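You operate a simulated robot arm through the tools that you are given. There is no shell and no other tool.

The job below is to be done with a simulated two-armed robot. You get a single attempt, and the scene is never put back.

TASK
Lock the beam, take off the 5 kg weight and weigh the sack.
Fine: lay the weight on the green arm, free the beam, balance it and lock it again.

It is judged by the outcome, as a careful person would: the job done as asked, and still so three seconds after it is handed in. It fails if anything else is knocked over, pushed out of place, dropped, spilled or broken.

THE ROBOT
Two 7-joint arms with fingered hands on one trunk that stands fixed in place. Base frame: the origin is at the foot of the trunk, x ahead of it, y to its left, z up. Lengths are in m, angles in degrees, forces in N, time in s.
The left shoulder is at [0.07, 0.166, 1.168], the right one opposite. Each reaches about 0.935 m from its shoulder. Payload 4.1 kg a hand.
The TCP of each hand is the grasp point between the finger pads, 0.032 m short of the fingertips. In the tool frame z runs along the fingers and y along their closing line. The gripper opens to 0.108 m; its body begins 0.038 m behind the TCP. The gripper is a hand of 4 fingers: y runs from the thumb to the fingers, the wrist lies at [-0.016, -0.108, -0.186] in the tool frame, and closing takes about 1.5 s.
Orientation is that of the tool frame in the base frame, as [roll, pitch, yaw] about the fixed x, y, z axes, in that order (R = Rz(yaw) Ry(pitch) Rx(roll)). With the fingers straight down and the wrist toward the robot, the tool's x, y and z point along [0, 1, 0], [1, 0, 0] and [0, 0, -1] of the base frame.

THE INTERFACE
- The arms move only by the tool jog_arm. It takes "left_motion", "right_motion" or both (then of equal length, played together; a hand with none holds still); each is one flat list of numbers, 7 for each row, row after row: the shift along the base's x, y, z in m, then the turn, a rotation vector about the base's x, y, z in degrees, then the opening, from 0 (shut) to 1 (fully open). In form: [tx, ty, tz, rx, ry, rz, hand, tx, ty, tz, rx, ry, rz, hand, ...]. A call has 1 to 20 rows; each row is the pose to reach, as a shift and turn from the pose commanded when the call began. Rows are played at 5 a second. More than 0.05 m and 8.6 degrees between two rows, or a gripper value outside its range, and nothing of the call is played. A pose out of reach is approached as far as the arm can. The call stops where the force on the tool passes 40 N (or 10 N more than at its start, if that is more) or the arm is blocked; 0.2 s more then pass. The fingers move at their own pace (about 0.045 m/s each) and stop on an object; they squeeze with about 30 N. The grip force told is the motor's: it shows also when the fingers shut on nothing. Time passes only in rows, and 0.2 s behind the last, so rows that repeat a pose let the fingers close. It gives the time, the measured TCP pose, the force on the tool (base axes), the opening and the grip force at its end, in the units of the frame above (readings bear some noise), with the torque about the TCP (base axes, N m) and any sound that the robot's microphone picked up.
- Cameras (640 x 400 px; columns grow to the right, rows downward): "scene" is now at [0.1334, 0.0308, 1.3974]; the picture's right is [0.35, -0.94, 0.00], its down [-0.53, -0.20, -0.82] and it looks along [0.77, 0.29, -0.57] (base axes); focal length 214 px, centre (320, 200). "left" rides on the left gripper at [-0.064, -0.093, -0.132] in its tool frame; the picture's right is [-0.80, -0.28, 0.53], its down [0.55, -0.71, 0.45] and it looks along [0.25, 0.65, 0.72] (tool axes); focal length 247 px, centre (320, 200). "right" rides on the right gripper at [0.064, -0.093, -0.131] in its tool frame; the picture's right is [-0.80, 0.28, -0.53], its down [-0.55, -0.71, 0.45] and it looks along [-0.25, 0.65, 0.72] (tool axes); focal length 247 px, centre (320, 200).
- camera(camera): a new picture of that camera. No time passes.
- move_column(by): slides the trunk up (or, below 0, down) by that many m; the arms and the scene camera ride with it, the base frame stays. It gives what a move gives, with no picture.
- set_grasp(shape, hand): the hand has 4 fingers and takes this shape, open, in about a second: jaw (thumb against the fingers, like two jaws); tri (thumb and two fingers); tip (a fingertip pinch); poke (one finger out to press); point (the index stretched); flat (the hand flat); cup (the hand cupped); fist (a fist). The gripper value then closes the fingers along that shape, each until it touches; the sizes above hold for jaw. It gives what a move gives, with no picture.
- pan_tilt(pan, tilt): turns the head with the scene camera to pan (to the left, within 86 degrees either way) and tilt (down, from -29 to 69), counted from straight ahead of the robot. It gives what a move gives.
- pixel_to_xyz(camera, pixels): for up to 12 pixels [column, row] of the newest picture of that camera ("zoom" is the newest enlarged one), the place [x, y, z] in the base frame of the surface seen there, good to about 0.002 m. No time passes.
- zoom(camera, box): a new picture of the part [left, top, right, bottom] of that camera's present view, enlarged. No time passes.
- close_job(): hands the job in; it is judged then, once.

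Open the grippers and draw the arms clear of the work before you hand the job in, unless the task says otherwise.

The tools are called after "Emit:" as name(argument=value, ...) on one line, values as JSON. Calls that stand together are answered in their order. jog_arm: Moves the arms, as the interface text tells. Its arguments: {"type":"object","properties":{"left_motion":{"type":"array"},"right_motion":{"type":"array"}},"required":[]} The other tools are called the same way: move_column (by) moves the trunk up or down; set_grasp (shape, hand) gives the hand a shape; pan_tilt (pan, tilt) turns the head that bears the scene camera; camera (camera) takes a picture; pixel_to_xyz (camera, pixels) gives the place of the surface under pixels of a picture; zoom (camera, box) takes an enlarged picture of a part of a camera's view; close_job () hands the job in.

At the start:

```text
t: 0.0
left_ee_pos: [0.3909, 0.339, 1.2744]
left_ee_rot: [180.0, -0.1, 90.0]
left_contact_force: [0.9, 0.3, 0.0]
left_wrist_torque: [-0.04, -0.04, 0.01]
left_finger_gap: 0.1074
left_gripper_force: 0.0
left_shape: jaw
right_ee_pos: [0.6335, -0.0763, 1.3354]
right_ee_rot: [-179.9, 0.1, 90.2]
right_contact_force: [-0.2, -0.1, 0.0]
right_wrist_torque: [0.02, -0.03, 0.02]
right_finger_gap: 0.1075
right_gripper_force: 0.0
right_shape: jaw
trunk travel left (down, up): [-0.675, 0.265]
head pan, tilt (commanded): [20.4, 34.7]
```

scene: 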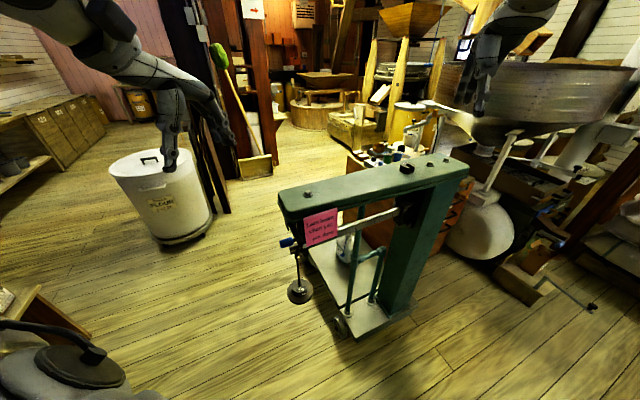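
right: 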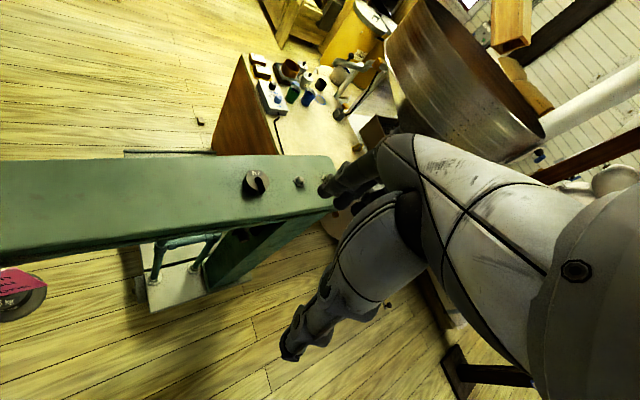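
left: 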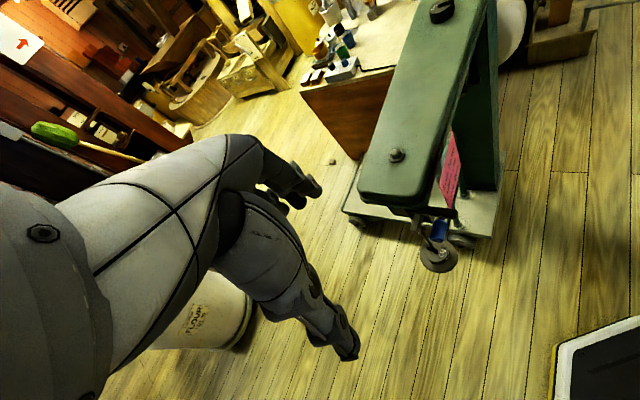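

The scene shows a green platform scale with a pink note near (320,228), a hanging weight at (299,290) and a blue thing at (287,243). I'll zoom in on the beam and note.

Emit:
zoom(camera="scene", box=[260, 140, 480, 340])

Emit:
zoom(camera="scene", box=[270, 195, 370, 310])

Emit:
zoom(camera="left", box=[330, 0, 530, 280])

```text
2.00 times, centred on (370, 240) of scene
```

zoom: 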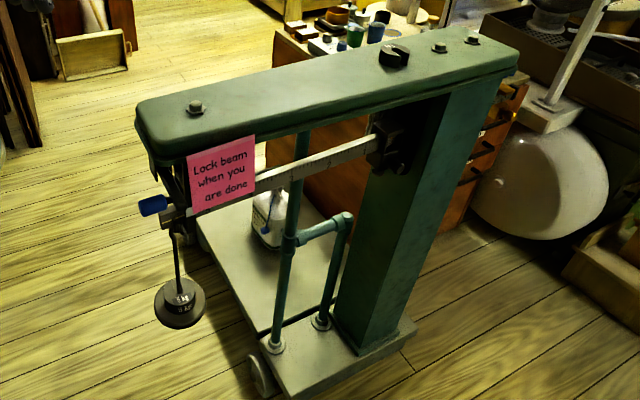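

```text
3.48 times, centred on (320, 252) of scene
```

zoom: 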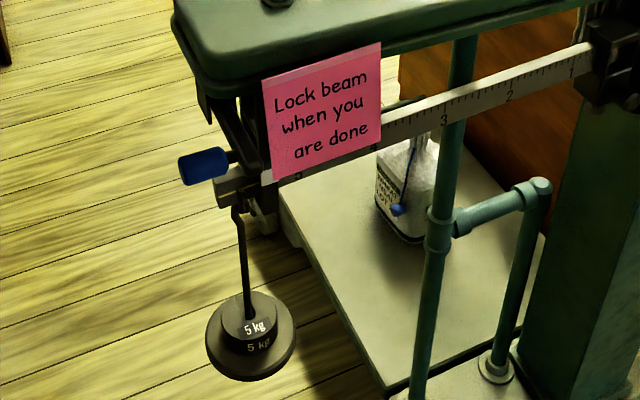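

```text
1.43 times, centred on (430, 140) of left
```

zoom: 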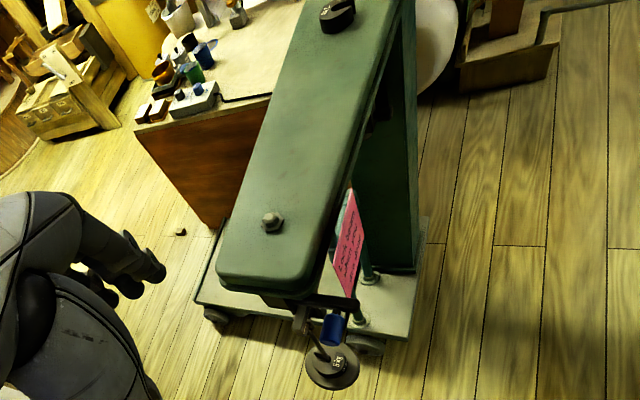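

The note reads "Lock beam when you are done"; the blue-handled lever is at the beam's free end and the 5 kg weight hangs from the beam tip. I'll measure places on the scale in an enlarged scene view.

Emit:
zoom(camera="scene", box=[270, 195, 370, 310])

Emit:
pixel_to_xyz(camera="zoom", pixels=[[190, 168], [218, 162], [232, 185], [240, 225], [246, 310], [256, 330], [265, 178], [450, 110], [600, 60], [320, 120], [250, 360], [210, 345]])

Emit:
pixel_to_xyz(camera="scene", pixels=[[284, 200], [308, 194], [406, 168], [440, 160], [470, 170], [300, 212], [402, 215], [400, 300], [350, 258], [340, 320], [360, 160], [418, 155]])

```text
3.48 times, centred on (320, 252) of scene
```

zoom: 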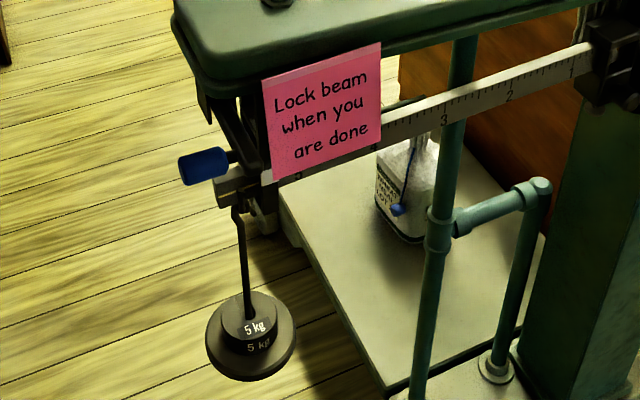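

```text
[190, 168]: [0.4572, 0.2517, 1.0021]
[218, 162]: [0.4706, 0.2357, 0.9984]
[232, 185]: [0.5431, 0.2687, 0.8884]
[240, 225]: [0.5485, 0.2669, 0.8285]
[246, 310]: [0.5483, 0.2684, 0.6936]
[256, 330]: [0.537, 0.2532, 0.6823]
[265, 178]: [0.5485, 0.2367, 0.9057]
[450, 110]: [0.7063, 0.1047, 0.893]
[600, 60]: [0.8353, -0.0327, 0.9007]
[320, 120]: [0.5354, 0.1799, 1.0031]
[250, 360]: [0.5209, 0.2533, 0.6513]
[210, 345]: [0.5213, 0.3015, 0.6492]
```

```text
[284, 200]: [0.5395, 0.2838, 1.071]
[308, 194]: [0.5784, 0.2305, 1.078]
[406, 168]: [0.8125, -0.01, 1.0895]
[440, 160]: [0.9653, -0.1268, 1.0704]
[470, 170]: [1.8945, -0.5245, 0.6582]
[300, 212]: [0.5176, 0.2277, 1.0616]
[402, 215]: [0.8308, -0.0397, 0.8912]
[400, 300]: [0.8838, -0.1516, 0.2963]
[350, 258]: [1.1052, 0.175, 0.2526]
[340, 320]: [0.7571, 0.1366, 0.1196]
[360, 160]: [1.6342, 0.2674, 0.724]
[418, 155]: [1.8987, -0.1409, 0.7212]
```

The beam sits at about z 0.90 running from (0.55,0.24) to (0.83,-0.03), the blue lever handle at (0.46,0.25,1.00), and the green arm's top at z≈1.07. I'll draw both hands back a little so I can look closer safely.

Emit:
jog_arm(left_motion=[-0.04, 0.04, 0, 0, 0, 0, 1, -0.08, 0.08, 0, 0, 0, 0, 1, -0.1, 0.12, 0, 0, 0, 0, 1], right_motion=[-0.04, -0.03, 0, 0, 0, 0, 1, -0.08, -0.06, 0, 0, 0, 0, 1, -0.12, -0.09, 0, 0, 0, 0, 1])

Emit:
pan_tilt(pan=20, tilt=38)

Emit:
camera(camera="scene")

Emit:
camera(camera="left")

Emit:
camera(camera="right")

```text
refused: row 1 steps farther than a row can; nothing moved
```

```text
t: 0.6
left_ee_pos: [0.3907, 0.3387, 1.2758]
left_ee_rot: [-179.9, 0.0, 90.0]
left_contact_force: [-0.2, 0.0, -1.3]
left_wrist_torque: [-0.01, 0.0, 0.0]
left_finger_gap: 0.1075
left_gripper_force: 0.0
left_shape: jaw
right_ee_pos: [0.6345, -0.0772, 1.3358]
right_ee_rot: [-179.9, 0.0, 89.9]
right_contact_force: [-0.6, 0.2, -0.5]
right_wrist_torque: [0.02, -0.01, -0.02]
right_finger_gap: 0.1074
right_gripper_force: 0.0
right_shape: jaw
trunk travel left (down, up): [-0.675, 0.265]
head pan, tilt (commanded): [20.0, 38.0]
```

```text
taken
```

scene: 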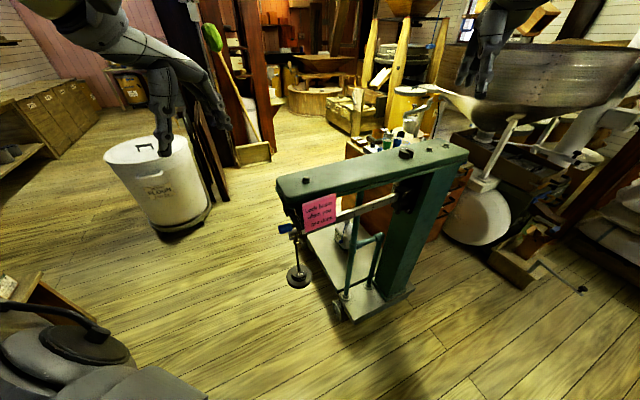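

```text
taken
```

left: 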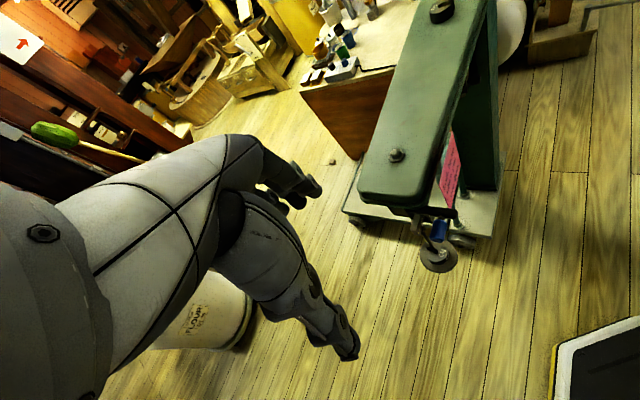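

```text
taken
```

right: 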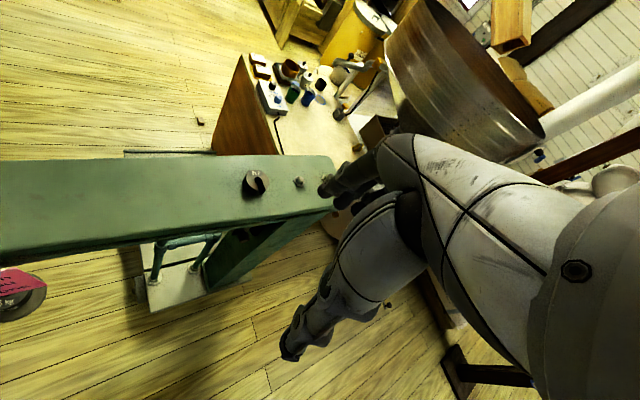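

The move was refused because a row exceeded 0.05 m; I'll use smaller steps to draw both hands back clear of the scale.

Emit:
jog_arm(left_motion=[-0.03, 0.03, 0, 0, 0, 0, 1, -0.06, 0.06, 0, 0, 0, 0, 1, -0.09, 0.09, 0, 0, 0, 0, 1], right_motion=[-0.035, -0.03, 0, 0, 0, 0, 1, -0.07, -0.06, 0, 0, 0, 0, 1, -0.105, -0.09, 0, 0, 0, 0, 1])

Emit:
pan_tilt(pan=50, tilt=60)

Emit:
camera(camera="scene")

```text
t: 1.4
left_ee_pos: [0.2973, 0.4304, 1.275]
left_ee_rot: [179.8, -0.2, 90.0]
left_contact_force: [0.1, 0.0, -0.2]
left_wrist_torque: [0.04, -0.03, 0.0]
left_finger_gap: 0.1075
left_gripper_force: 0.0
left_shape: jaw
right_ee_pos: [0.5268, -0.1657, 1.3399]
right_ee_rot: [179.7, -0.1, 90.1]
right_contact_force: [0.0, 0.3, 0.3]
right_wrist_torque: [-0.03, -0.07, -0.01]
right_finger_gap: 0.1077
right_gripper_force: 0.1
right_shape: jaw
trunk travel left (down, up): [-0.675, 0.265]
head pan, tilt (commanded): [20.0, 38.0]
```

```text
t: 2.4
left_ee_pos: [0.3022, 0.4304, 1.275]
left_ee_rot: [-179.9, 0.0, 90.1]
left_contact_force: [-0.7, 0.5, 0.4]
left_wrist_torque: [0.02, 0.01, 0.0]
left_finger_gap: 0.1079
left_gripper_force: 0.1
left_shape: jaw
right_ee_pos: [0.5311, -0.1649, 1.3364]
right_ee_rot: [-179.9, -0.1, 90.1]
right_contact_force: [-0.3, -0.2, 0.2]
right_wrist_torque: [0.01, -0.02, 0.02]
right_finger_gap: 0.1078
right_gripper_force: 0.0
right_shape: jaw
trunk travel left (down, up): [-0.675, 0.265]
head pan, tilt (commanded): [50.0, 60.0]
```

```text
taken
```

scene: 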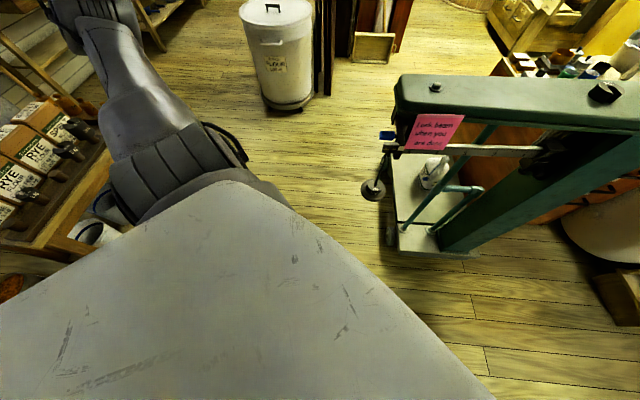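

The bottom-left object was the robot's own body; there's a bench of rye sacks on the robot's left at about (45,170). I'll measure the bench so the left elbow stays clear, then lower the trunk slightly for a better view.

Emit:
pixel_to_xyz(camera="scene", pixels=[[45, 170], [75, 125], [100, 160], [60, 240], [20, 250], [85, 230], [110, 205], [8, 290], [380, 190], [387, 135], [435, 88], [604, 92]])

Emit:
pan_tilt(pan=80, tilt=45)

Emit:
camera(camera="scene")

Emit:
pan_tilt(pan=-40, tilt=50)

Emit:
camera(camera="scene")

```text
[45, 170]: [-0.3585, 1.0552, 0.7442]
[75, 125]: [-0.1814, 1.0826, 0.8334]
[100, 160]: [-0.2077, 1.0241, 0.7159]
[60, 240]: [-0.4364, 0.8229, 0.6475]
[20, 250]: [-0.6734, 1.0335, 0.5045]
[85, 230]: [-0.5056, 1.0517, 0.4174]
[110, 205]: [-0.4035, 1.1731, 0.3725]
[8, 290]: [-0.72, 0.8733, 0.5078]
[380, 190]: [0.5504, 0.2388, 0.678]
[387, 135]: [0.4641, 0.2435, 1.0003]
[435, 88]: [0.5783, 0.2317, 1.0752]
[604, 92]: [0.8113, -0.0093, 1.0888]
```

```text
t: 3.3
left_ee_pos: [0.3022, 0.4296, 1.2759]
left_ee_rot: [180.0, 0.1, 90.0]
left_contact_force: [0.2, 0.5, -0.5]
left_wrist_torque: [-0.04, 0.02, 0.01]
left_finger_gap: 0.1077
left_gripper_force: 0.1
left_shape: jaw
right_ee_pos: [0.5315, -0.1643, 1.3372]
right_ee_rot: [-179.9, 0.1, 90.1]
right_contact_force: [-0.2, 0.3, 0.2]
right_wrist_torque: [0.02, -0.02, 0.03]
right_finger_gap: 0.1078
right_gripper_force: 0.0
right_shape: jaw
trunk travel left (down, up): [-0.675, 0.265]
head pan, tilt (commanded): [80.0, 45.0]
```

```text
taken
```

scene: 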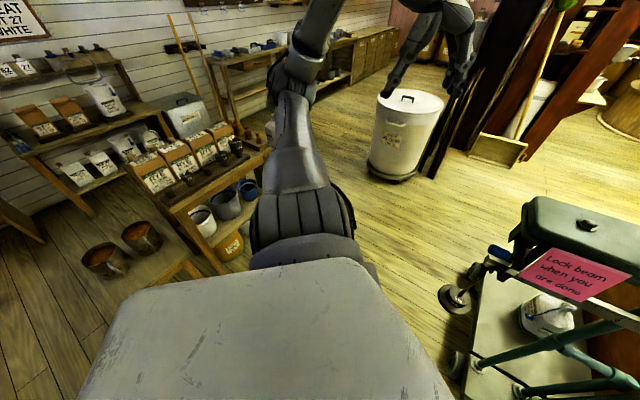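

```text
t: 5.3
left_ee_pos: [0.3021, 0.4301, 1.2759]
left_ee_rot: [179.9, 0.1, 90.0]
left_contact_force: [0.2, -0.5, 0.4]
left_wrist_torque: [0.0, 0.0, -0.03]
left_finger_gap: 0.1077
left_gripper_force: 0.1
left_shape: jaw
right_ee_pos: [0.5317, -0.1637, 1.3373]
right_ee_rot: [-179.9, 0.0, 90.1]
right_contact_force: [0.1, 0.4, 0.1]
right_wrist_torque: [-0.01, 0.0, 0.06]
right_finger_gap: 0.1075
right_gripper_force: 0.0
right_shape: jaw
trunk travel left (down, up): [-0.675, 0.265]
head pan, tilt (commanded): [-40.0, 50.0]
```

```text
taken
```

scene: 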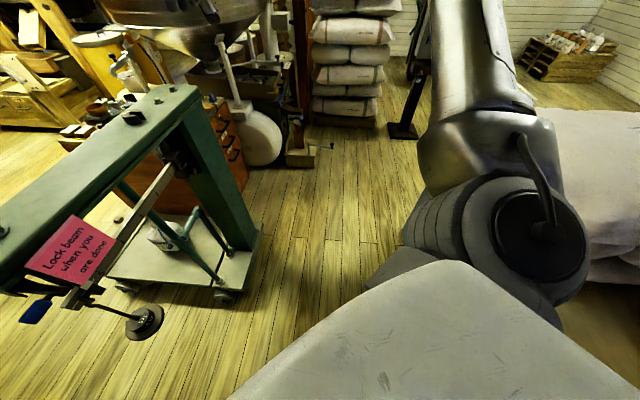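

The area around is clear. I'll lower the trunk by 0.27 m so the beam, lever and hook are at eye and shoulder level, then look.

Emit:
move_column(by=-0.27)

Emit:
pan_tilt(pan=22, tilt=18)

Emit:
camera(camera="scene")

Emit:
zoom(camera="scene", box=[230, 140, 430, 300])

```text
t: 8.1
left_ee_pos: [0.3026, 0.43, 1.006]
left_ee_rot: [180.0, 0.0, 90.0]
left_contact_force: [-0.3, 0.2, -0.3]
left_wrist_torque: [0.04, 0.01, 0.02]
left_finger_gap: 0.1078
left_gripper_force: 0.0
left_shape: jaw
right_ee_pos: [0.5308, -0.1644, 1.0681]
right_ee_rot: [179.9, 0.0, 90.1]
right_contact_force: [-0.1, 0.4, 0.2]
right_wrist_torque: [0.02, 0.0, 0.03]
right_finger_gap: 0.1079
right_gripper_force: 0.0
right_shape: jaw
trunk travel left (down, up): [-0.405, 0.535]
head pan, tilt (commanded): [-40.0, 50.0]
```

```text
t: 9.4
left_ee_pos: [0.3022, 0.4296, 1.0052]
left_ee_rot: [-179.9, 0.0, 90.1]
left_contact_force: [0.4, -0.5, 0.5]
left_wrist_torque: [-0.01, -0.01, 0.01]
left_finger_gap: 0.1078
left_gripper_force: 0.1
left_shape: jaw
right_ee_pos: [0.5312, -0.1642, 1.0674]
right_ee_rot: [-179.9, -0.1, 90.1]
right_contact_force: [-1.2, -0.3, 0.3]
right_wrist_torque: [0.01, 0.02, -0.01]
right_finger_gap: 0.108
right_gripper_force: 0.0
right_shape: jaw
trunk travel left (down, up): [-0.405, 0.535]
head pan, tilt (commanded): [22.0, 18.0]
```

```text
taken
```

scene: 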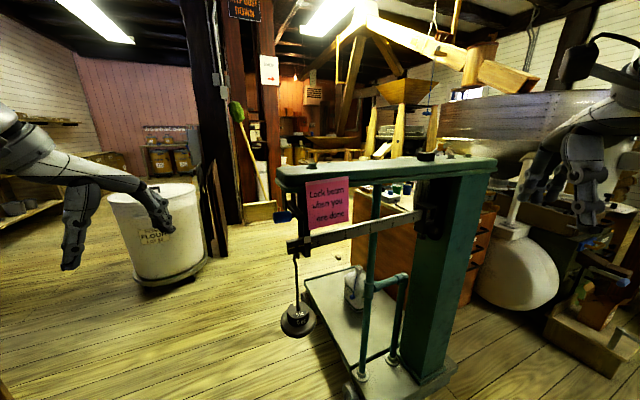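

```text
2.50 times, centred on (330, 220) of scene
```

zoom: 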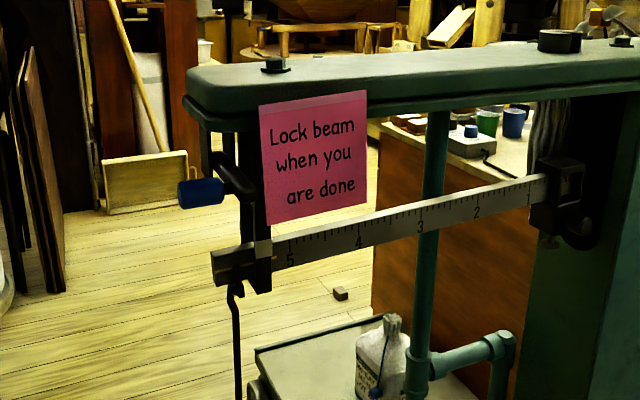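

Now the beam shows marks 1–5 rising toward the free (left) end, with the poise at (432,212) near zero. I'll enlarge the lever/guide end and the poise.

Emit:
zoom(camera="scene", box=[268, 175, 348, 265])

Emit:
pixel_to_xyz(camera="zoom", pixels=[[170, 160], [130, 150], [215, 160], [215, 110], [250, 190], [240, 270], [270, 270], [180, 300], [185, 330], [160, 300], [230, 300], [270, 330]])

Emit:
zoom(camera="scene", box=[390, 170, 480, 260])

Emit:
pixel_to_xyz(camera="zoom", pixels=[[200, 180], [230, 180], [290, 180], [320, 180], [240, 120], [240, 230], [250, 260], [290, 250], [150, 200], [240, 150], [310, 130], [360, 200]])

```text
4.44 times, centred on (308, 220) of scene
```

zoom: 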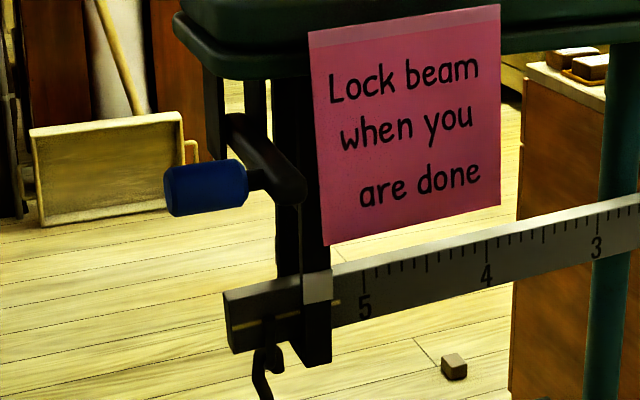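

```text
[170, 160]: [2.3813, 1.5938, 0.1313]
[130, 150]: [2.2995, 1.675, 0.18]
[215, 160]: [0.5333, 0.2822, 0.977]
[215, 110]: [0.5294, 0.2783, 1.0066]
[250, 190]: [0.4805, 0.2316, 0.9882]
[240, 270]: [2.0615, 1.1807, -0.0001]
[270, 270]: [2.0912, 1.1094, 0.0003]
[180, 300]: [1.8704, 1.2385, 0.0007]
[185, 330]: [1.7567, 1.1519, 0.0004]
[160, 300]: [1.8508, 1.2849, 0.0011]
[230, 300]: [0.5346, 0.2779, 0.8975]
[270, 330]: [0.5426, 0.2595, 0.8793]
```

```text
4.44 times, centred on (435, 215) of scene
```

zoom: 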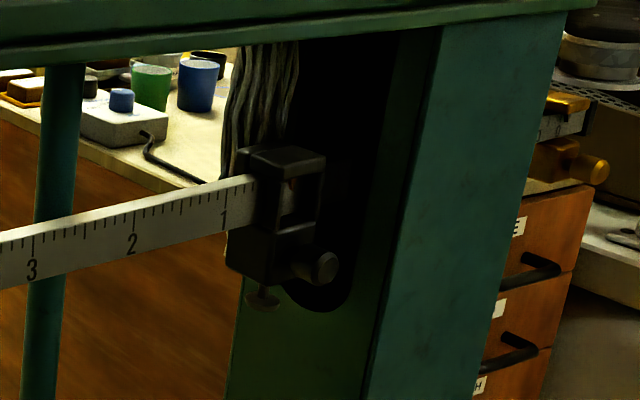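

```text
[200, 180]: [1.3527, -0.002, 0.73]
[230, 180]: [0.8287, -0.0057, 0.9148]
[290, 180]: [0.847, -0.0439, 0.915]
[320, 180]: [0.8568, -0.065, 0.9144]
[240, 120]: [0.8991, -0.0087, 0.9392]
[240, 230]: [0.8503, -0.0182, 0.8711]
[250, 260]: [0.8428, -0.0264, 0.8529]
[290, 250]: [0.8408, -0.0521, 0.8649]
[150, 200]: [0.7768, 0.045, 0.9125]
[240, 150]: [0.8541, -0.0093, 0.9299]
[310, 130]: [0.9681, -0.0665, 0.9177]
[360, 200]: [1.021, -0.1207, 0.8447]
```

The poise has a front knob at (325,265) and a thumbscrew below at (263,295) in the enlargement. Let me see the lever and guide from the hand cameras for another angle.

Emit:
camera(camera="left")

Emit:
camera(camera="right")

```text
taken
```

left: 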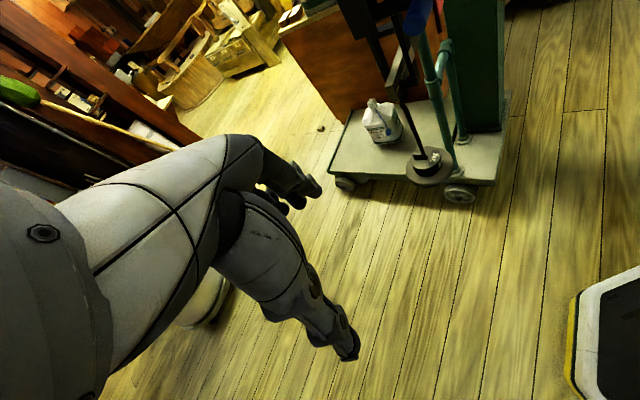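

```text
taken
```

right: 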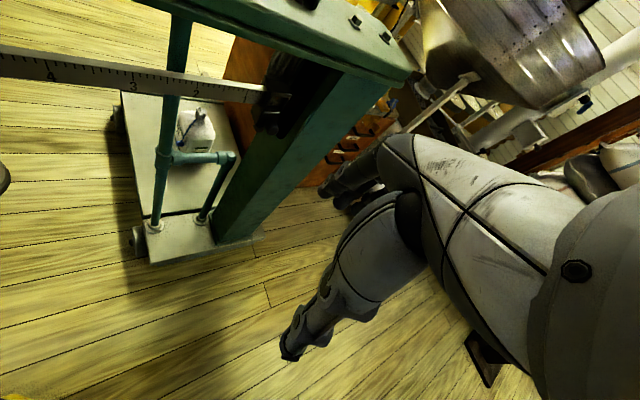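

I need finer detail at the lever and guide; enlarging tightly on the scene view there.

Emit:
zoom(camera="scene", box=[270, 192, 318, 222])

Emit:
pixel_to_xyz(camera="zoom", pixels=[[100, 200], [200, 220], [280, 210], [330, 215], [400, 220], [450, 230], [400, 170], [350, 130], [330, 60], [420, 300], [480, 300], [440, 380]])

Emit:
zoom(camera="scene", box=[280, 225, 340, 265])

Emit:
pixel_to_xyz(camera="zoom", pixels=[[80, 180], [200, 170], [150, 240], [250, 130], [300, 130], [270, 50], [240, 260], [160, 290], [260, 330], [400, 120], [500, 90], [130, 330]])

```text
13.33 times, centred on (294, 207) of scene
```

zoom: 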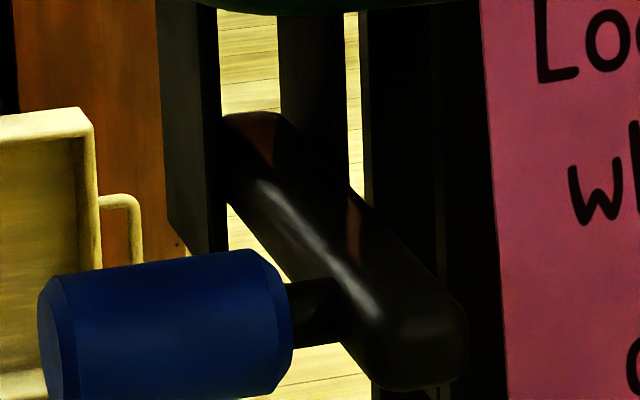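

```text
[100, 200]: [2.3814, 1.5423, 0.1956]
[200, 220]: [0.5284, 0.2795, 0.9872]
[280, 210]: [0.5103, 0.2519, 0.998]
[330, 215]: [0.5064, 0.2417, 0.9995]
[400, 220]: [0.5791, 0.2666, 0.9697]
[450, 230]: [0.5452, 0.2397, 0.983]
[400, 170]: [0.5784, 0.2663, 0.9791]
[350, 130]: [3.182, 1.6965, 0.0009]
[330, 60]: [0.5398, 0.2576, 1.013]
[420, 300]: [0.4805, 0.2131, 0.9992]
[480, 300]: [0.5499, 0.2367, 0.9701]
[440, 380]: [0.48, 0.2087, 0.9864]
```

```text
10.00 times, centred on (310, 245) of scene
```

zoom: 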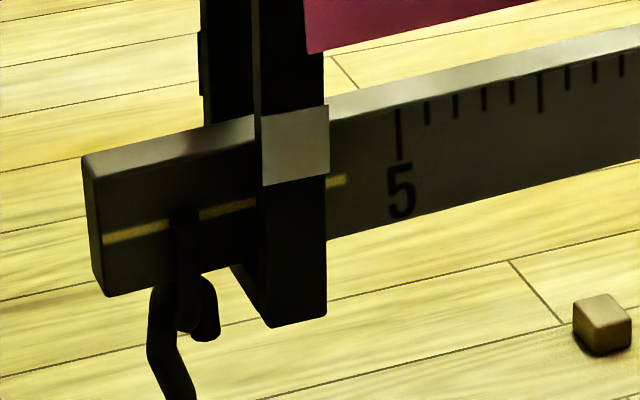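

```text
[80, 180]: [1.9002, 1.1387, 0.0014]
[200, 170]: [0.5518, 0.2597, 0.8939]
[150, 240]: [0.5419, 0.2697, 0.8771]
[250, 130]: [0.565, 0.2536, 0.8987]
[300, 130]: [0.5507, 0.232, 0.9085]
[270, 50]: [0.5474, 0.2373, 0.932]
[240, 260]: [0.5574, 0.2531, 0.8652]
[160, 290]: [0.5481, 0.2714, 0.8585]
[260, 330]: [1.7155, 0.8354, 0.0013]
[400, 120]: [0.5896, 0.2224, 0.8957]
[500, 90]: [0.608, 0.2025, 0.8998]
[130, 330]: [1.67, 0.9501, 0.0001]
```

The crank arm goes from the guide near (0.53,0.27,1.00) out toward me to about (0.48,0.21,0.99), with the blue handle running parallel to the beam to (0.455,0.255,1.00). I'll turn the left hand by −45° yaw and bring its camera to look at the guide end.

Emit:
jog_arm(left_motion=[0.012, -0.014, 0.018, 0, 0, -7.5, 1, 0.026, -0.03, 0.036, 0, 0, -15, 1, 0.04, -0.045, 0.054, 0, 0, -22.5, 1, 0.055, -0.06, 0.07, 0, 0, -30, 1, 0.068, -0.075, 0.085, 0, 0, -37.5, 1, 0.08, -0.09, 0.1, 0, 0, -45, 1])

Emit:
camera(camera="left")

```text
t: 10.8
left_ee_pos: [0.3774, 0.327, 1.1033]
left_ee_rot: [-179.9, 0.1, 45.1]
left_contact_force: [0.1, 0.1, -0.6]
left_wrist_torque: [0.01, 0.0, 0.0]
left_finger_gap: 0.1078
left_gripper_force: 0.1
left_shape: jaw
left hand out of reach, approached as far as the arm can: row 6
right_ee_pos: [0.5326, -0.165, 1.0658]
right_ee_rot: [180.0, -0.1, 90.0]
right_contact_force: [0.3, 0.4, -0.5]
right_wrist_torque: [0.02, 0.02, -0.02]
right_finger_gap: 0.1075
right_gripper_force: 0.1
right_shape: jaw
trunk travel left (down, up): [-0.405, 0.535]
head pan, tilt (commanded): [22.0, 18.0]
```

```text
taken
```

left: 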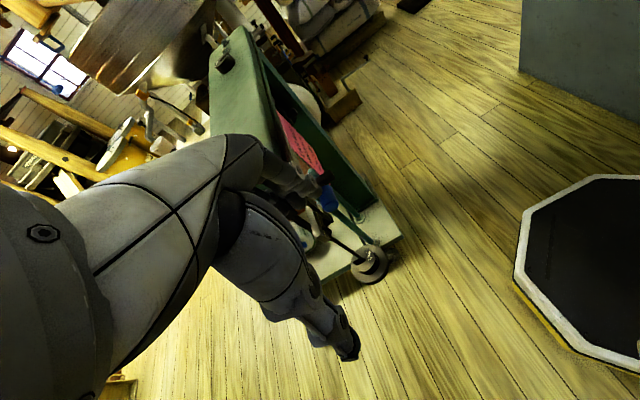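

The hand camera sees the lever near (325,190); enlarging that area.

Emit:
zoom(camera="left", box=[270, 120, 390, 290])

```text
2.35 times, centred on (330, 205) of left
```

zoom: 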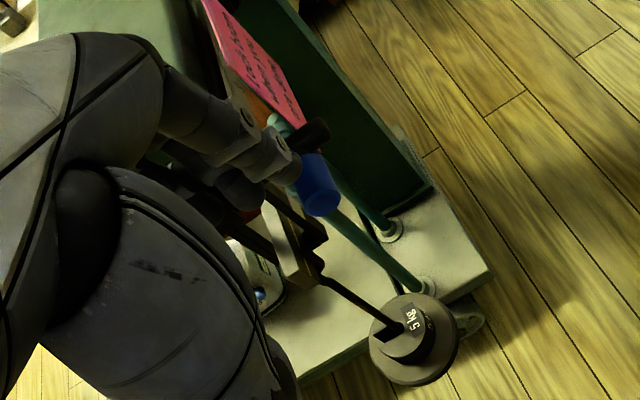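

The fingers hide part of it. I'll enlarge the hook/loop region from the scene camera instead.

Emit:
zoom(camera="scene", box=[284, 238, 314, 262])

Emit:
zoom(camera="scene", box=[270, 245, 330, 345])

Emit:
pixel_to_xyz(camera="zoom", pixels=[[263, 60], [268, 120], [278, 200], [280, 240], [300, 270], [300, 290], [230, 320], [380, 320], [300, 350], [265, 265], [335, 265], [300, 245]])

```text
16.00 times, centred on (299, 250) of scene
```

zoom: 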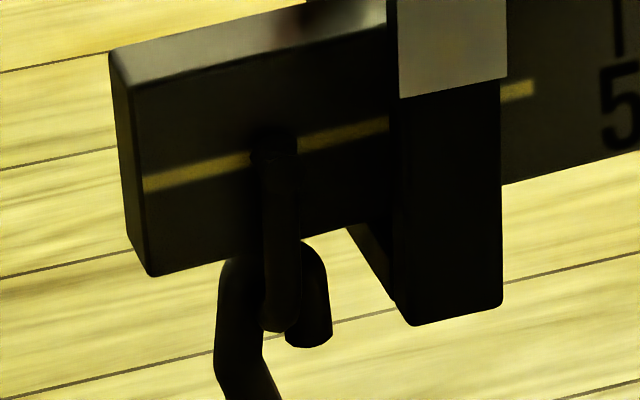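

```text
4.00 times, centred on (300, 295) of scene
```

zoom: 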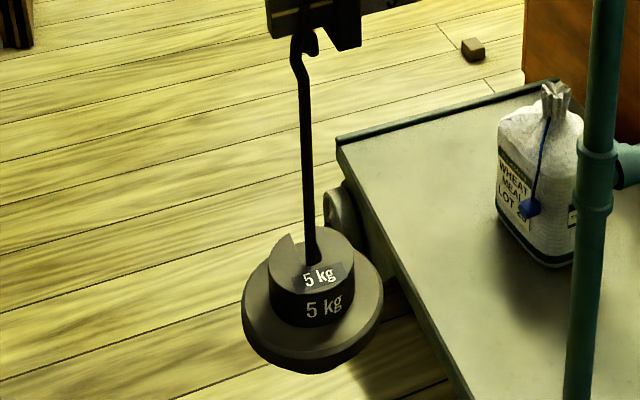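

```text
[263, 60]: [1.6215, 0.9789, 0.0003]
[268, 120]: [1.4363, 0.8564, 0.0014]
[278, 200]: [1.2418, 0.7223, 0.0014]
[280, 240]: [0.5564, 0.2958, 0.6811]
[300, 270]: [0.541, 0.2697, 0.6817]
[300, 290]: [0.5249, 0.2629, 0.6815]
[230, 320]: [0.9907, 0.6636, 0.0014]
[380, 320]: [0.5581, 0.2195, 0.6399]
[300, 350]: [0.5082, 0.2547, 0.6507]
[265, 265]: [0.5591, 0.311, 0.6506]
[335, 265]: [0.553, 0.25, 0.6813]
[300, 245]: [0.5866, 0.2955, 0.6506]
```

This reveals that the 5 kg weight is a slotted disc sitting on a hanger plate (disc top z≈0.681, plate top z≈0.651), with its slot opening to the back-left; another slotted weight already lies on the green arm. I'll measure the handle, slot and the arm top more carefully.

Emit:
zoom(camera="scene", box=[270, 192, 318, 222])

Emit:
pixel_to_xyz(camera="zoom", pixels=[[60, 340], [160, 300], [160, 390], [250, 290], [250, 370], [310, 310], [400, 330], [440, 320], [260, 140], [300, 180], [350, 260], [190, 150]])

Emit:
zoom(camera="scene", box=[284, 296, 320, 336])

Emit:
pixel_to_xyz(camera="zoom", pixels=[[320, 110], [270, 100], [290, 100], [230, 130], [250, 160], [330, 170], [380, 90], [420, 120], [320, 230], [200, 160], [240, 90], [440, 160]])

```text
13.33 times, centred on (294, 207) of scene
```

zoom: 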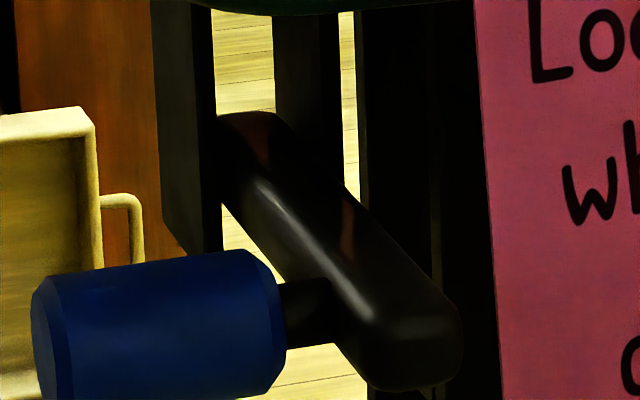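

```text
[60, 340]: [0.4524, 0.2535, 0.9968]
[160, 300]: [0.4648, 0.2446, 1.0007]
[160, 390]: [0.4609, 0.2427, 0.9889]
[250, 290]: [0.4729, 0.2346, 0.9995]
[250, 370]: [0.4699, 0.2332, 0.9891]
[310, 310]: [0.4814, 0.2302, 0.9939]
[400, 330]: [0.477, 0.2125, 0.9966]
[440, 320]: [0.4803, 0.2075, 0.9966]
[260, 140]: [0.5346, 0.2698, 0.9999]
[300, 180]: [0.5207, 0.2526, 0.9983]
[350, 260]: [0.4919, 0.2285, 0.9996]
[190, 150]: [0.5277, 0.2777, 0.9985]
```

```text
10.00 times, centred on (302, 316) of scene
```

zoom: 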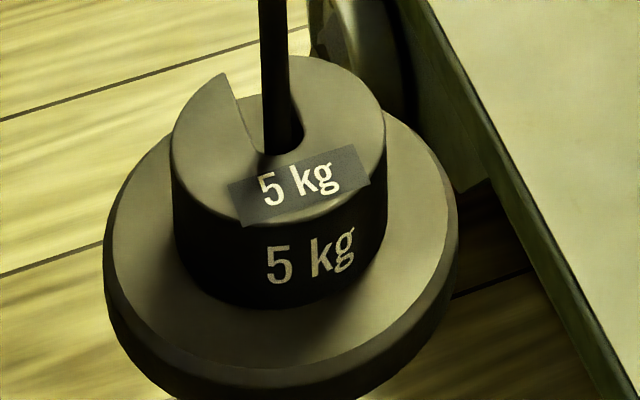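

```text
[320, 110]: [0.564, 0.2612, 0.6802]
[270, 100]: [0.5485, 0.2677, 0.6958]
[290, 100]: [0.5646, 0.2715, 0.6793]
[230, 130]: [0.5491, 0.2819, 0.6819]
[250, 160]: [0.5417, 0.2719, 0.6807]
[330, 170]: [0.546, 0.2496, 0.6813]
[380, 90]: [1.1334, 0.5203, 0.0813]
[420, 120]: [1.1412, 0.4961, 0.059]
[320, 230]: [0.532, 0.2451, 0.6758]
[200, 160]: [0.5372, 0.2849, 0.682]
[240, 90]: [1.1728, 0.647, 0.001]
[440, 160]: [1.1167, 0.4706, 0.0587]
```

Enlarged, the slotted weight is about 0.064 m across on a plate about 0.10 m across, slot opening up-left in the picture (228,80). I'll query the rim and slot edges to get its centre and slot direction.

Emit:
pixel_to_xyz(camera="zoom", pixels=[[178, 145], [381, 132], [222, 82], [262, 148], [246, 118], [345, 80], [300, 62], [303, 128], [245, 222], [120, 240], [440, 240], [280, 350]])

Emit:
zoom(camera="scene", box=[270, 150, 340, 190])

Emit:
zoom(camera="scene", box=[400, 140, 500, 180])

```text
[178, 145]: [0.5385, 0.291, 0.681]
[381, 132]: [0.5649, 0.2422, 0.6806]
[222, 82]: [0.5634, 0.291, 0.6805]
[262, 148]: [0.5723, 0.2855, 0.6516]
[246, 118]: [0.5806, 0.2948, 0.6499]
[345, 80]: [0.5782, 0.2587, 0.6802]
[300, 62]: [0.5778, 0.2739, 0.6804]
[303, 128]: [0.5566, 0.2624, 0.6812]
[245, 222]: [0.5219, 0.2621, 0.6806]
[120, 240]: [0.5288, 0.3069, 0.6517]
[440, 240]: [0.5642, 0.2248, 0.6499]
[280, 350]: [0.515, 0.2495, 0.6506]
```

```text
9.14 times, centred on (305, 170) of scene
```

zoom: 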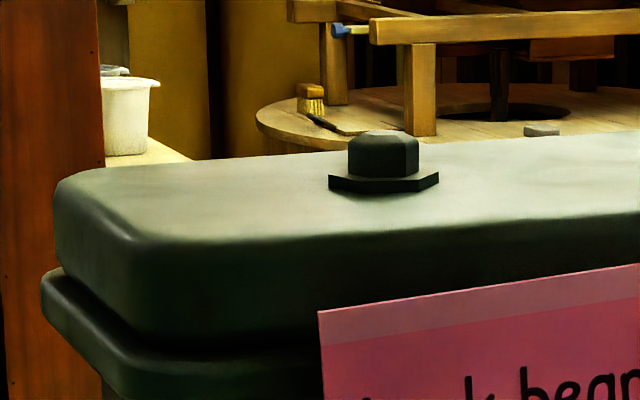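

```text
6.40 times, centred on (450, 160) of scene
```

zoom: 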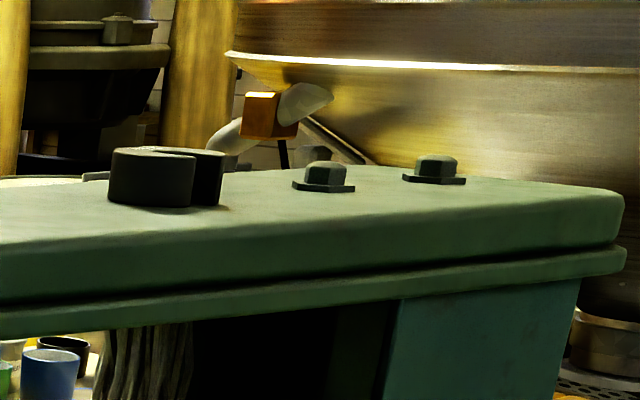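

The weight's centre is about (0.550,0.266), radius ≈0.030, and its slot opens along (0.7,0.7) away from the front, so it comes off toward the front. Before acting I'll pull the left hand back and lower the trunk to see how the lever and guide are built from below.

Emit:
jog_arm(left_motion=[-0.03, 0.03, 0.0, 0, 0, 0, 1, -0.06, 0.06, 0.0, 0, 0, 0, 1, -0.08, 0.09, 0.0, 0, 0, 0, 1])

Emit:
move_column(by=-0.2)

Emit:
pan_tilt(pan=22, tilt=0)

Emit:
camera(camera="scene")

Emit:
zoom(camera="scene", box=[260, 140, 350, 220])

```text
t: 11.6
left_ee_pos: [0.2838, 0.3663, 1.0936]
left_ee_rot: [179.9, 0.1, 45.1]
left_contact_force: [-0.3, 0.8, 0.0]
left_wrist_torque: [-0.01, -0.07, 0.03]
left_finger_gap: 0.108
left_gripper_force: 0.1
left_shape: jaw
left hand out of reach, approached as far as the arm can: row 1, 2, 3
right_ee_pos: [0.53, -0.1647, 1.0676]
right_ee_rot: [180.0, -0.1, 90.1]
right_contact_force: [-0.2, 0.2, 0.5]
right_wrist_torque: [-0.01, -0.03, 0.0]
right_finger_gap: 0.1074
right_gripper_force: 0.0
right_shape: jaw
trunk travel left (down, up): [-0.405, 0.535]
head pan, tilt (commanded): [22.0, 18.0]
```

```text
t: 13.8
left_ee_pos: [0.2829, 0.3653, 0.8937]
left_ee_rot: [180.0, 0.1, 45.1]
left_contact_force: [0.0, 0.3, 0.2]
left_wrist_torque: [-0.02, 0.02, 0.01]
left_finger_gap: 0.1079
left_gripper_force: 0.0
left_shape: jaw
right_ee_pos: [0.5316, -0.1653, 0.8676]
right_ee_rot: [-180.0, 0.0, 90.1]
right_contact_force: [-0.2, -0.8, 0.0]
right_wrist_torque: [-0.02, 0.03, 0.01]
right_finger_gap: 0.1075
right_gripper_force: 0.1
right_shape: jaw
trunk travel left (down, up): [-0.205, 0.735]
head pan, tilt (commanded): [22.0, 18.0]
```

```text
t: 14.6
left_ee_pos: [0.2836, 0.3664, 0.8936]
left_ee_rot: [180.0, 0.0, 45.1]
left_contact_force: [-1.0, -0.6, -0.2]
left_wrist_torque: [0.01, 0.03, -0.01]
left_finger_gap: 0.1078
left_gripper_force: 0.1
left_shape: jaw
right_ee_pos: [0.5311, -0.1647, 0.867]
right_ee_rot: [-179.9, 0.0, 90.0]
right_contact_force: [0.6, 0.1, -0.1]
right_wrist_torque: [-0.01, -0.04, 0.05]
right_finger_gap: 0.1077
right_gripper_force: 0.0
right_shape: jaw
trunk travel left (down, up): [-0.205, 0.735]
head pan, tilt (commanded): [22.0, 0.0]
```

```text
taken
```

scene: 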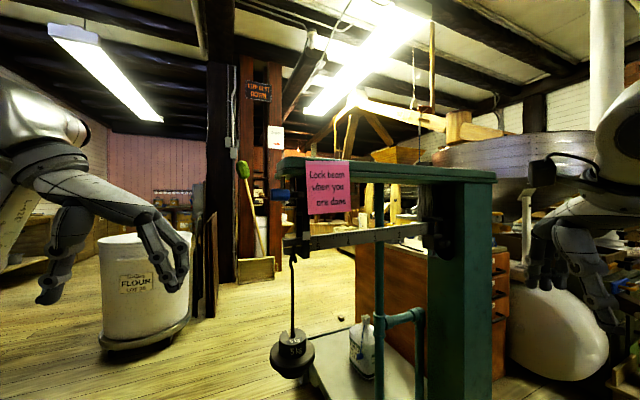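

```text
5.00 times, centred on (305, 180) of scene
```

zoom: 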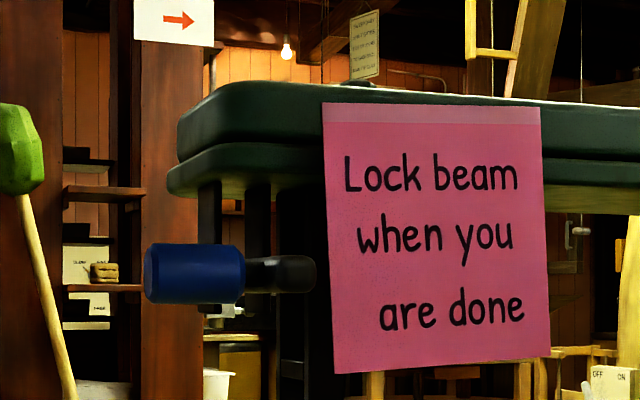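

From eye level the crank is edge-on. I'll enlarge the guide below the arm for the cam and the beam end.

Emit:
zoom(camera="scene", box=[270, 172, 320, 212])

Emit:
zoom(camera="scene", box=[270, 205, 340, 275])

Emit:
zoom(camera="scene", box=[400, 200, 480, 270])

```text
10.00 times, centred on (295, 192) of scene
```

zoom: 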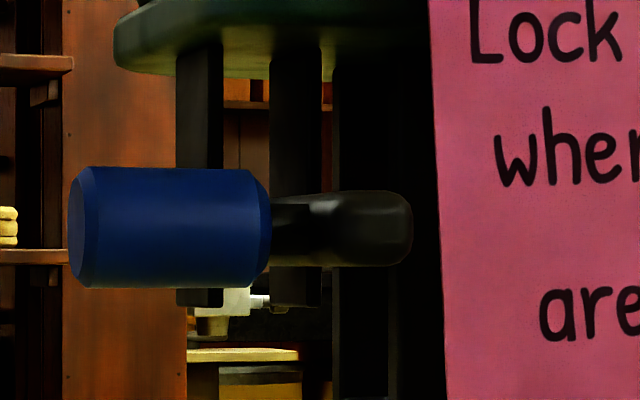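

```text
5.71 times, centred on (305, 240) of scene
```

zoom: 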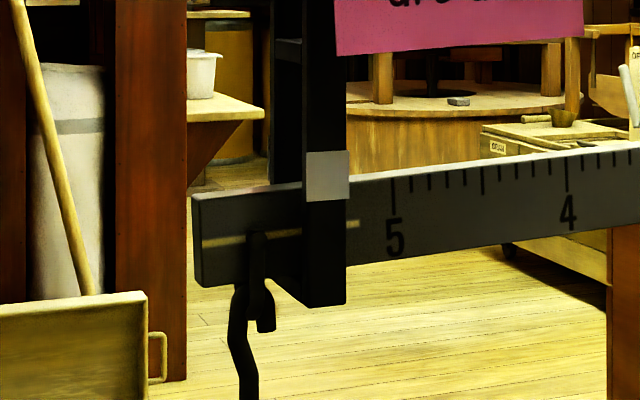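

```text
5.71 times, centred on (440, 235) of scene
```

zoom: 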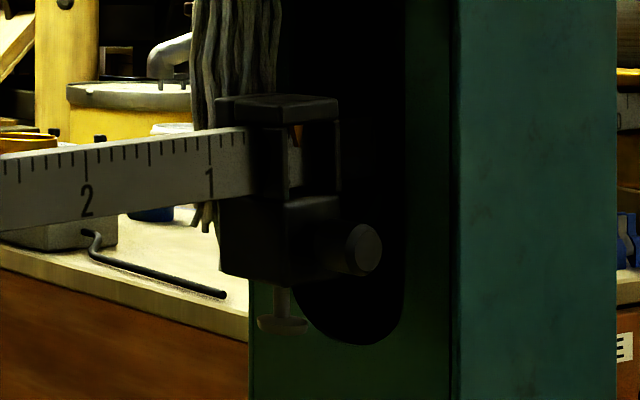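

The lever is mounted between two short plates under the arm, with its axis along the beam, so it should swing down 90° toward the beam. Before touching it, I'll learn the hand shapes: set the right hand to "tip" and look at it.

Emit:
move_column(by=0.2)

Emit:
set_grasp(shape="tip", hand="right")

Emit:
pan_tilt(pan=-15, tilt=15)

Emit:
camera(camera="scene")

Emit:
camera(camera="right")

```text
t: 16.8
left_ee_pos: [0.2835, 0.3656, 1.0932]
left_ee_rot: [180.0, -0.1, 45.1]
left_contact_force: [0.4, -0.2, 1.0]
left_wrist_torque: [0.0, -0.01, -0.01]
left_finger_gap: 0.1078
left_gripper_force: 0.0
left_shape: jaw
right_ee_pos: [0.5307, -0.1649, 1.0665]
right_ee_rot: [-179.8, 0.0, 90.1]
right_contact_force: [0.0, -0.5, -0.5]
right_wrist_torque: [0.01, -0.02, 0.02]
right_finger_gap: 0.1078
right_gripper_force: 0.1
right_shape: jaw
trunk travel left (down, up): [-0.405, 0.535]
head pan, tilt (commanded): [22.0, 0.0]
```

```text
t: 17.7
left_ee_pos: [0.2836, 0.3644, 1.0943]
left_ee_rot: [-180.0, 0.0, 45.0]
left_contact_force: [-0.8, 1.0, -0.1]
left_wrist_torque: [0.02, -0.01, 0.02]
left_finger_gap: 0.1078
left_gripper_force: 0.1
left_shape: jaw
right_ee_pos: [0.5306, -0.166, 1.0671]
right_ee_rot: [-179.9, 0.1, 90.1]
right_contact_force: [0.2, 1.0, 0.0]
right_wrist_torque: [-0.02, 0.02, 0.04]
right_finger_gap: 0.1076
right_gripper_force: 0.2
right_shape: tip
trunk travel left (down, up): [-0.405, 0.535]
head pan, tilt (commanded): [22.0, 0.0]
```

```text
t: 18.7
left_ee_pos: [0.2835, 0.3657, 1.0926]
left_ee_rot: [-180.0, 0.0, 45.1]
left_contact_force: [0.6, -0.4, -0.7]
left_wrist_torque: [0.01, 0.01, -0.03]
left_finger_gap: 0.108
left_gripper_force: 0.0
left_shape: jaw
right_ee_pos: [0.5314, -0.164, 1.0669]
right_ee_rot: [-179.9, -0.1, 90.0]
right_contact_force: [0.2, -0.6, 0.7]
right_wrist_torque: [0.03, 0.0, -0.04]
right_finger_gap: 0.1079
right_gripper_force: 0.0
right_shape: tip
trunk travel left (down, up): [-0.405, 0.535]
head pan, tilt (commanded): [-15.0, 15.0]
```

```text
taken
```

scene: 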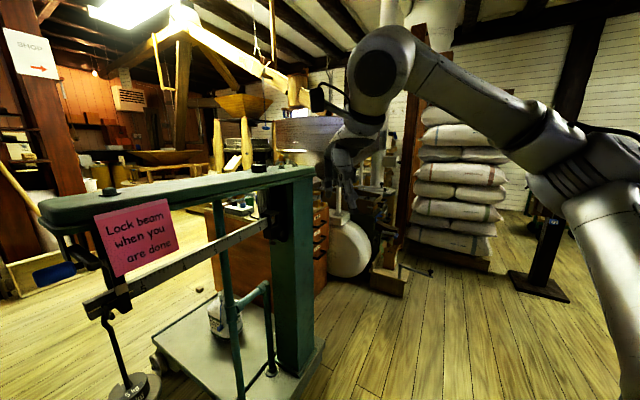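

```text
taken
```

right: 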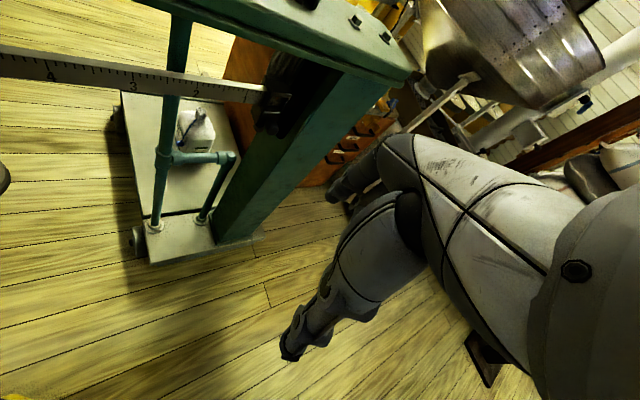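

The right hand is at (345,165) in the scene picture; enlarging it to see the "tip" shape.

Emit:
zoom(camera="scene", box=[300, 100, 420, 220])

Emit:
zoom(camera="right", box=[260, 120, 460, 380])

```text
3.33 times, centred on (360, 160) of scene
```

zoom: 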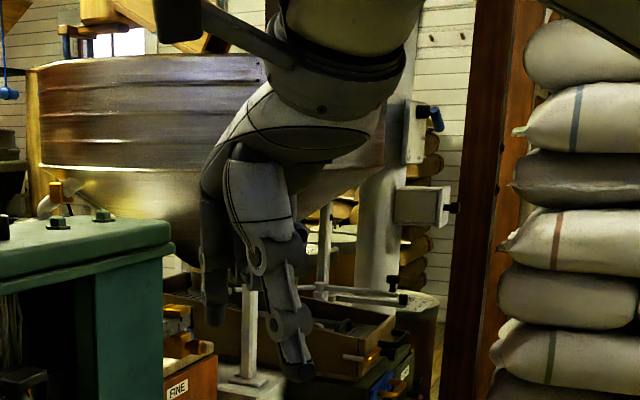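

```text
1.54 times, centred on (360, 250) of right
```

zoom: 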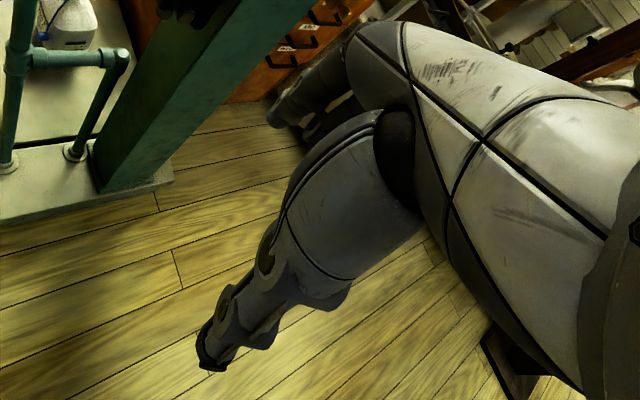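

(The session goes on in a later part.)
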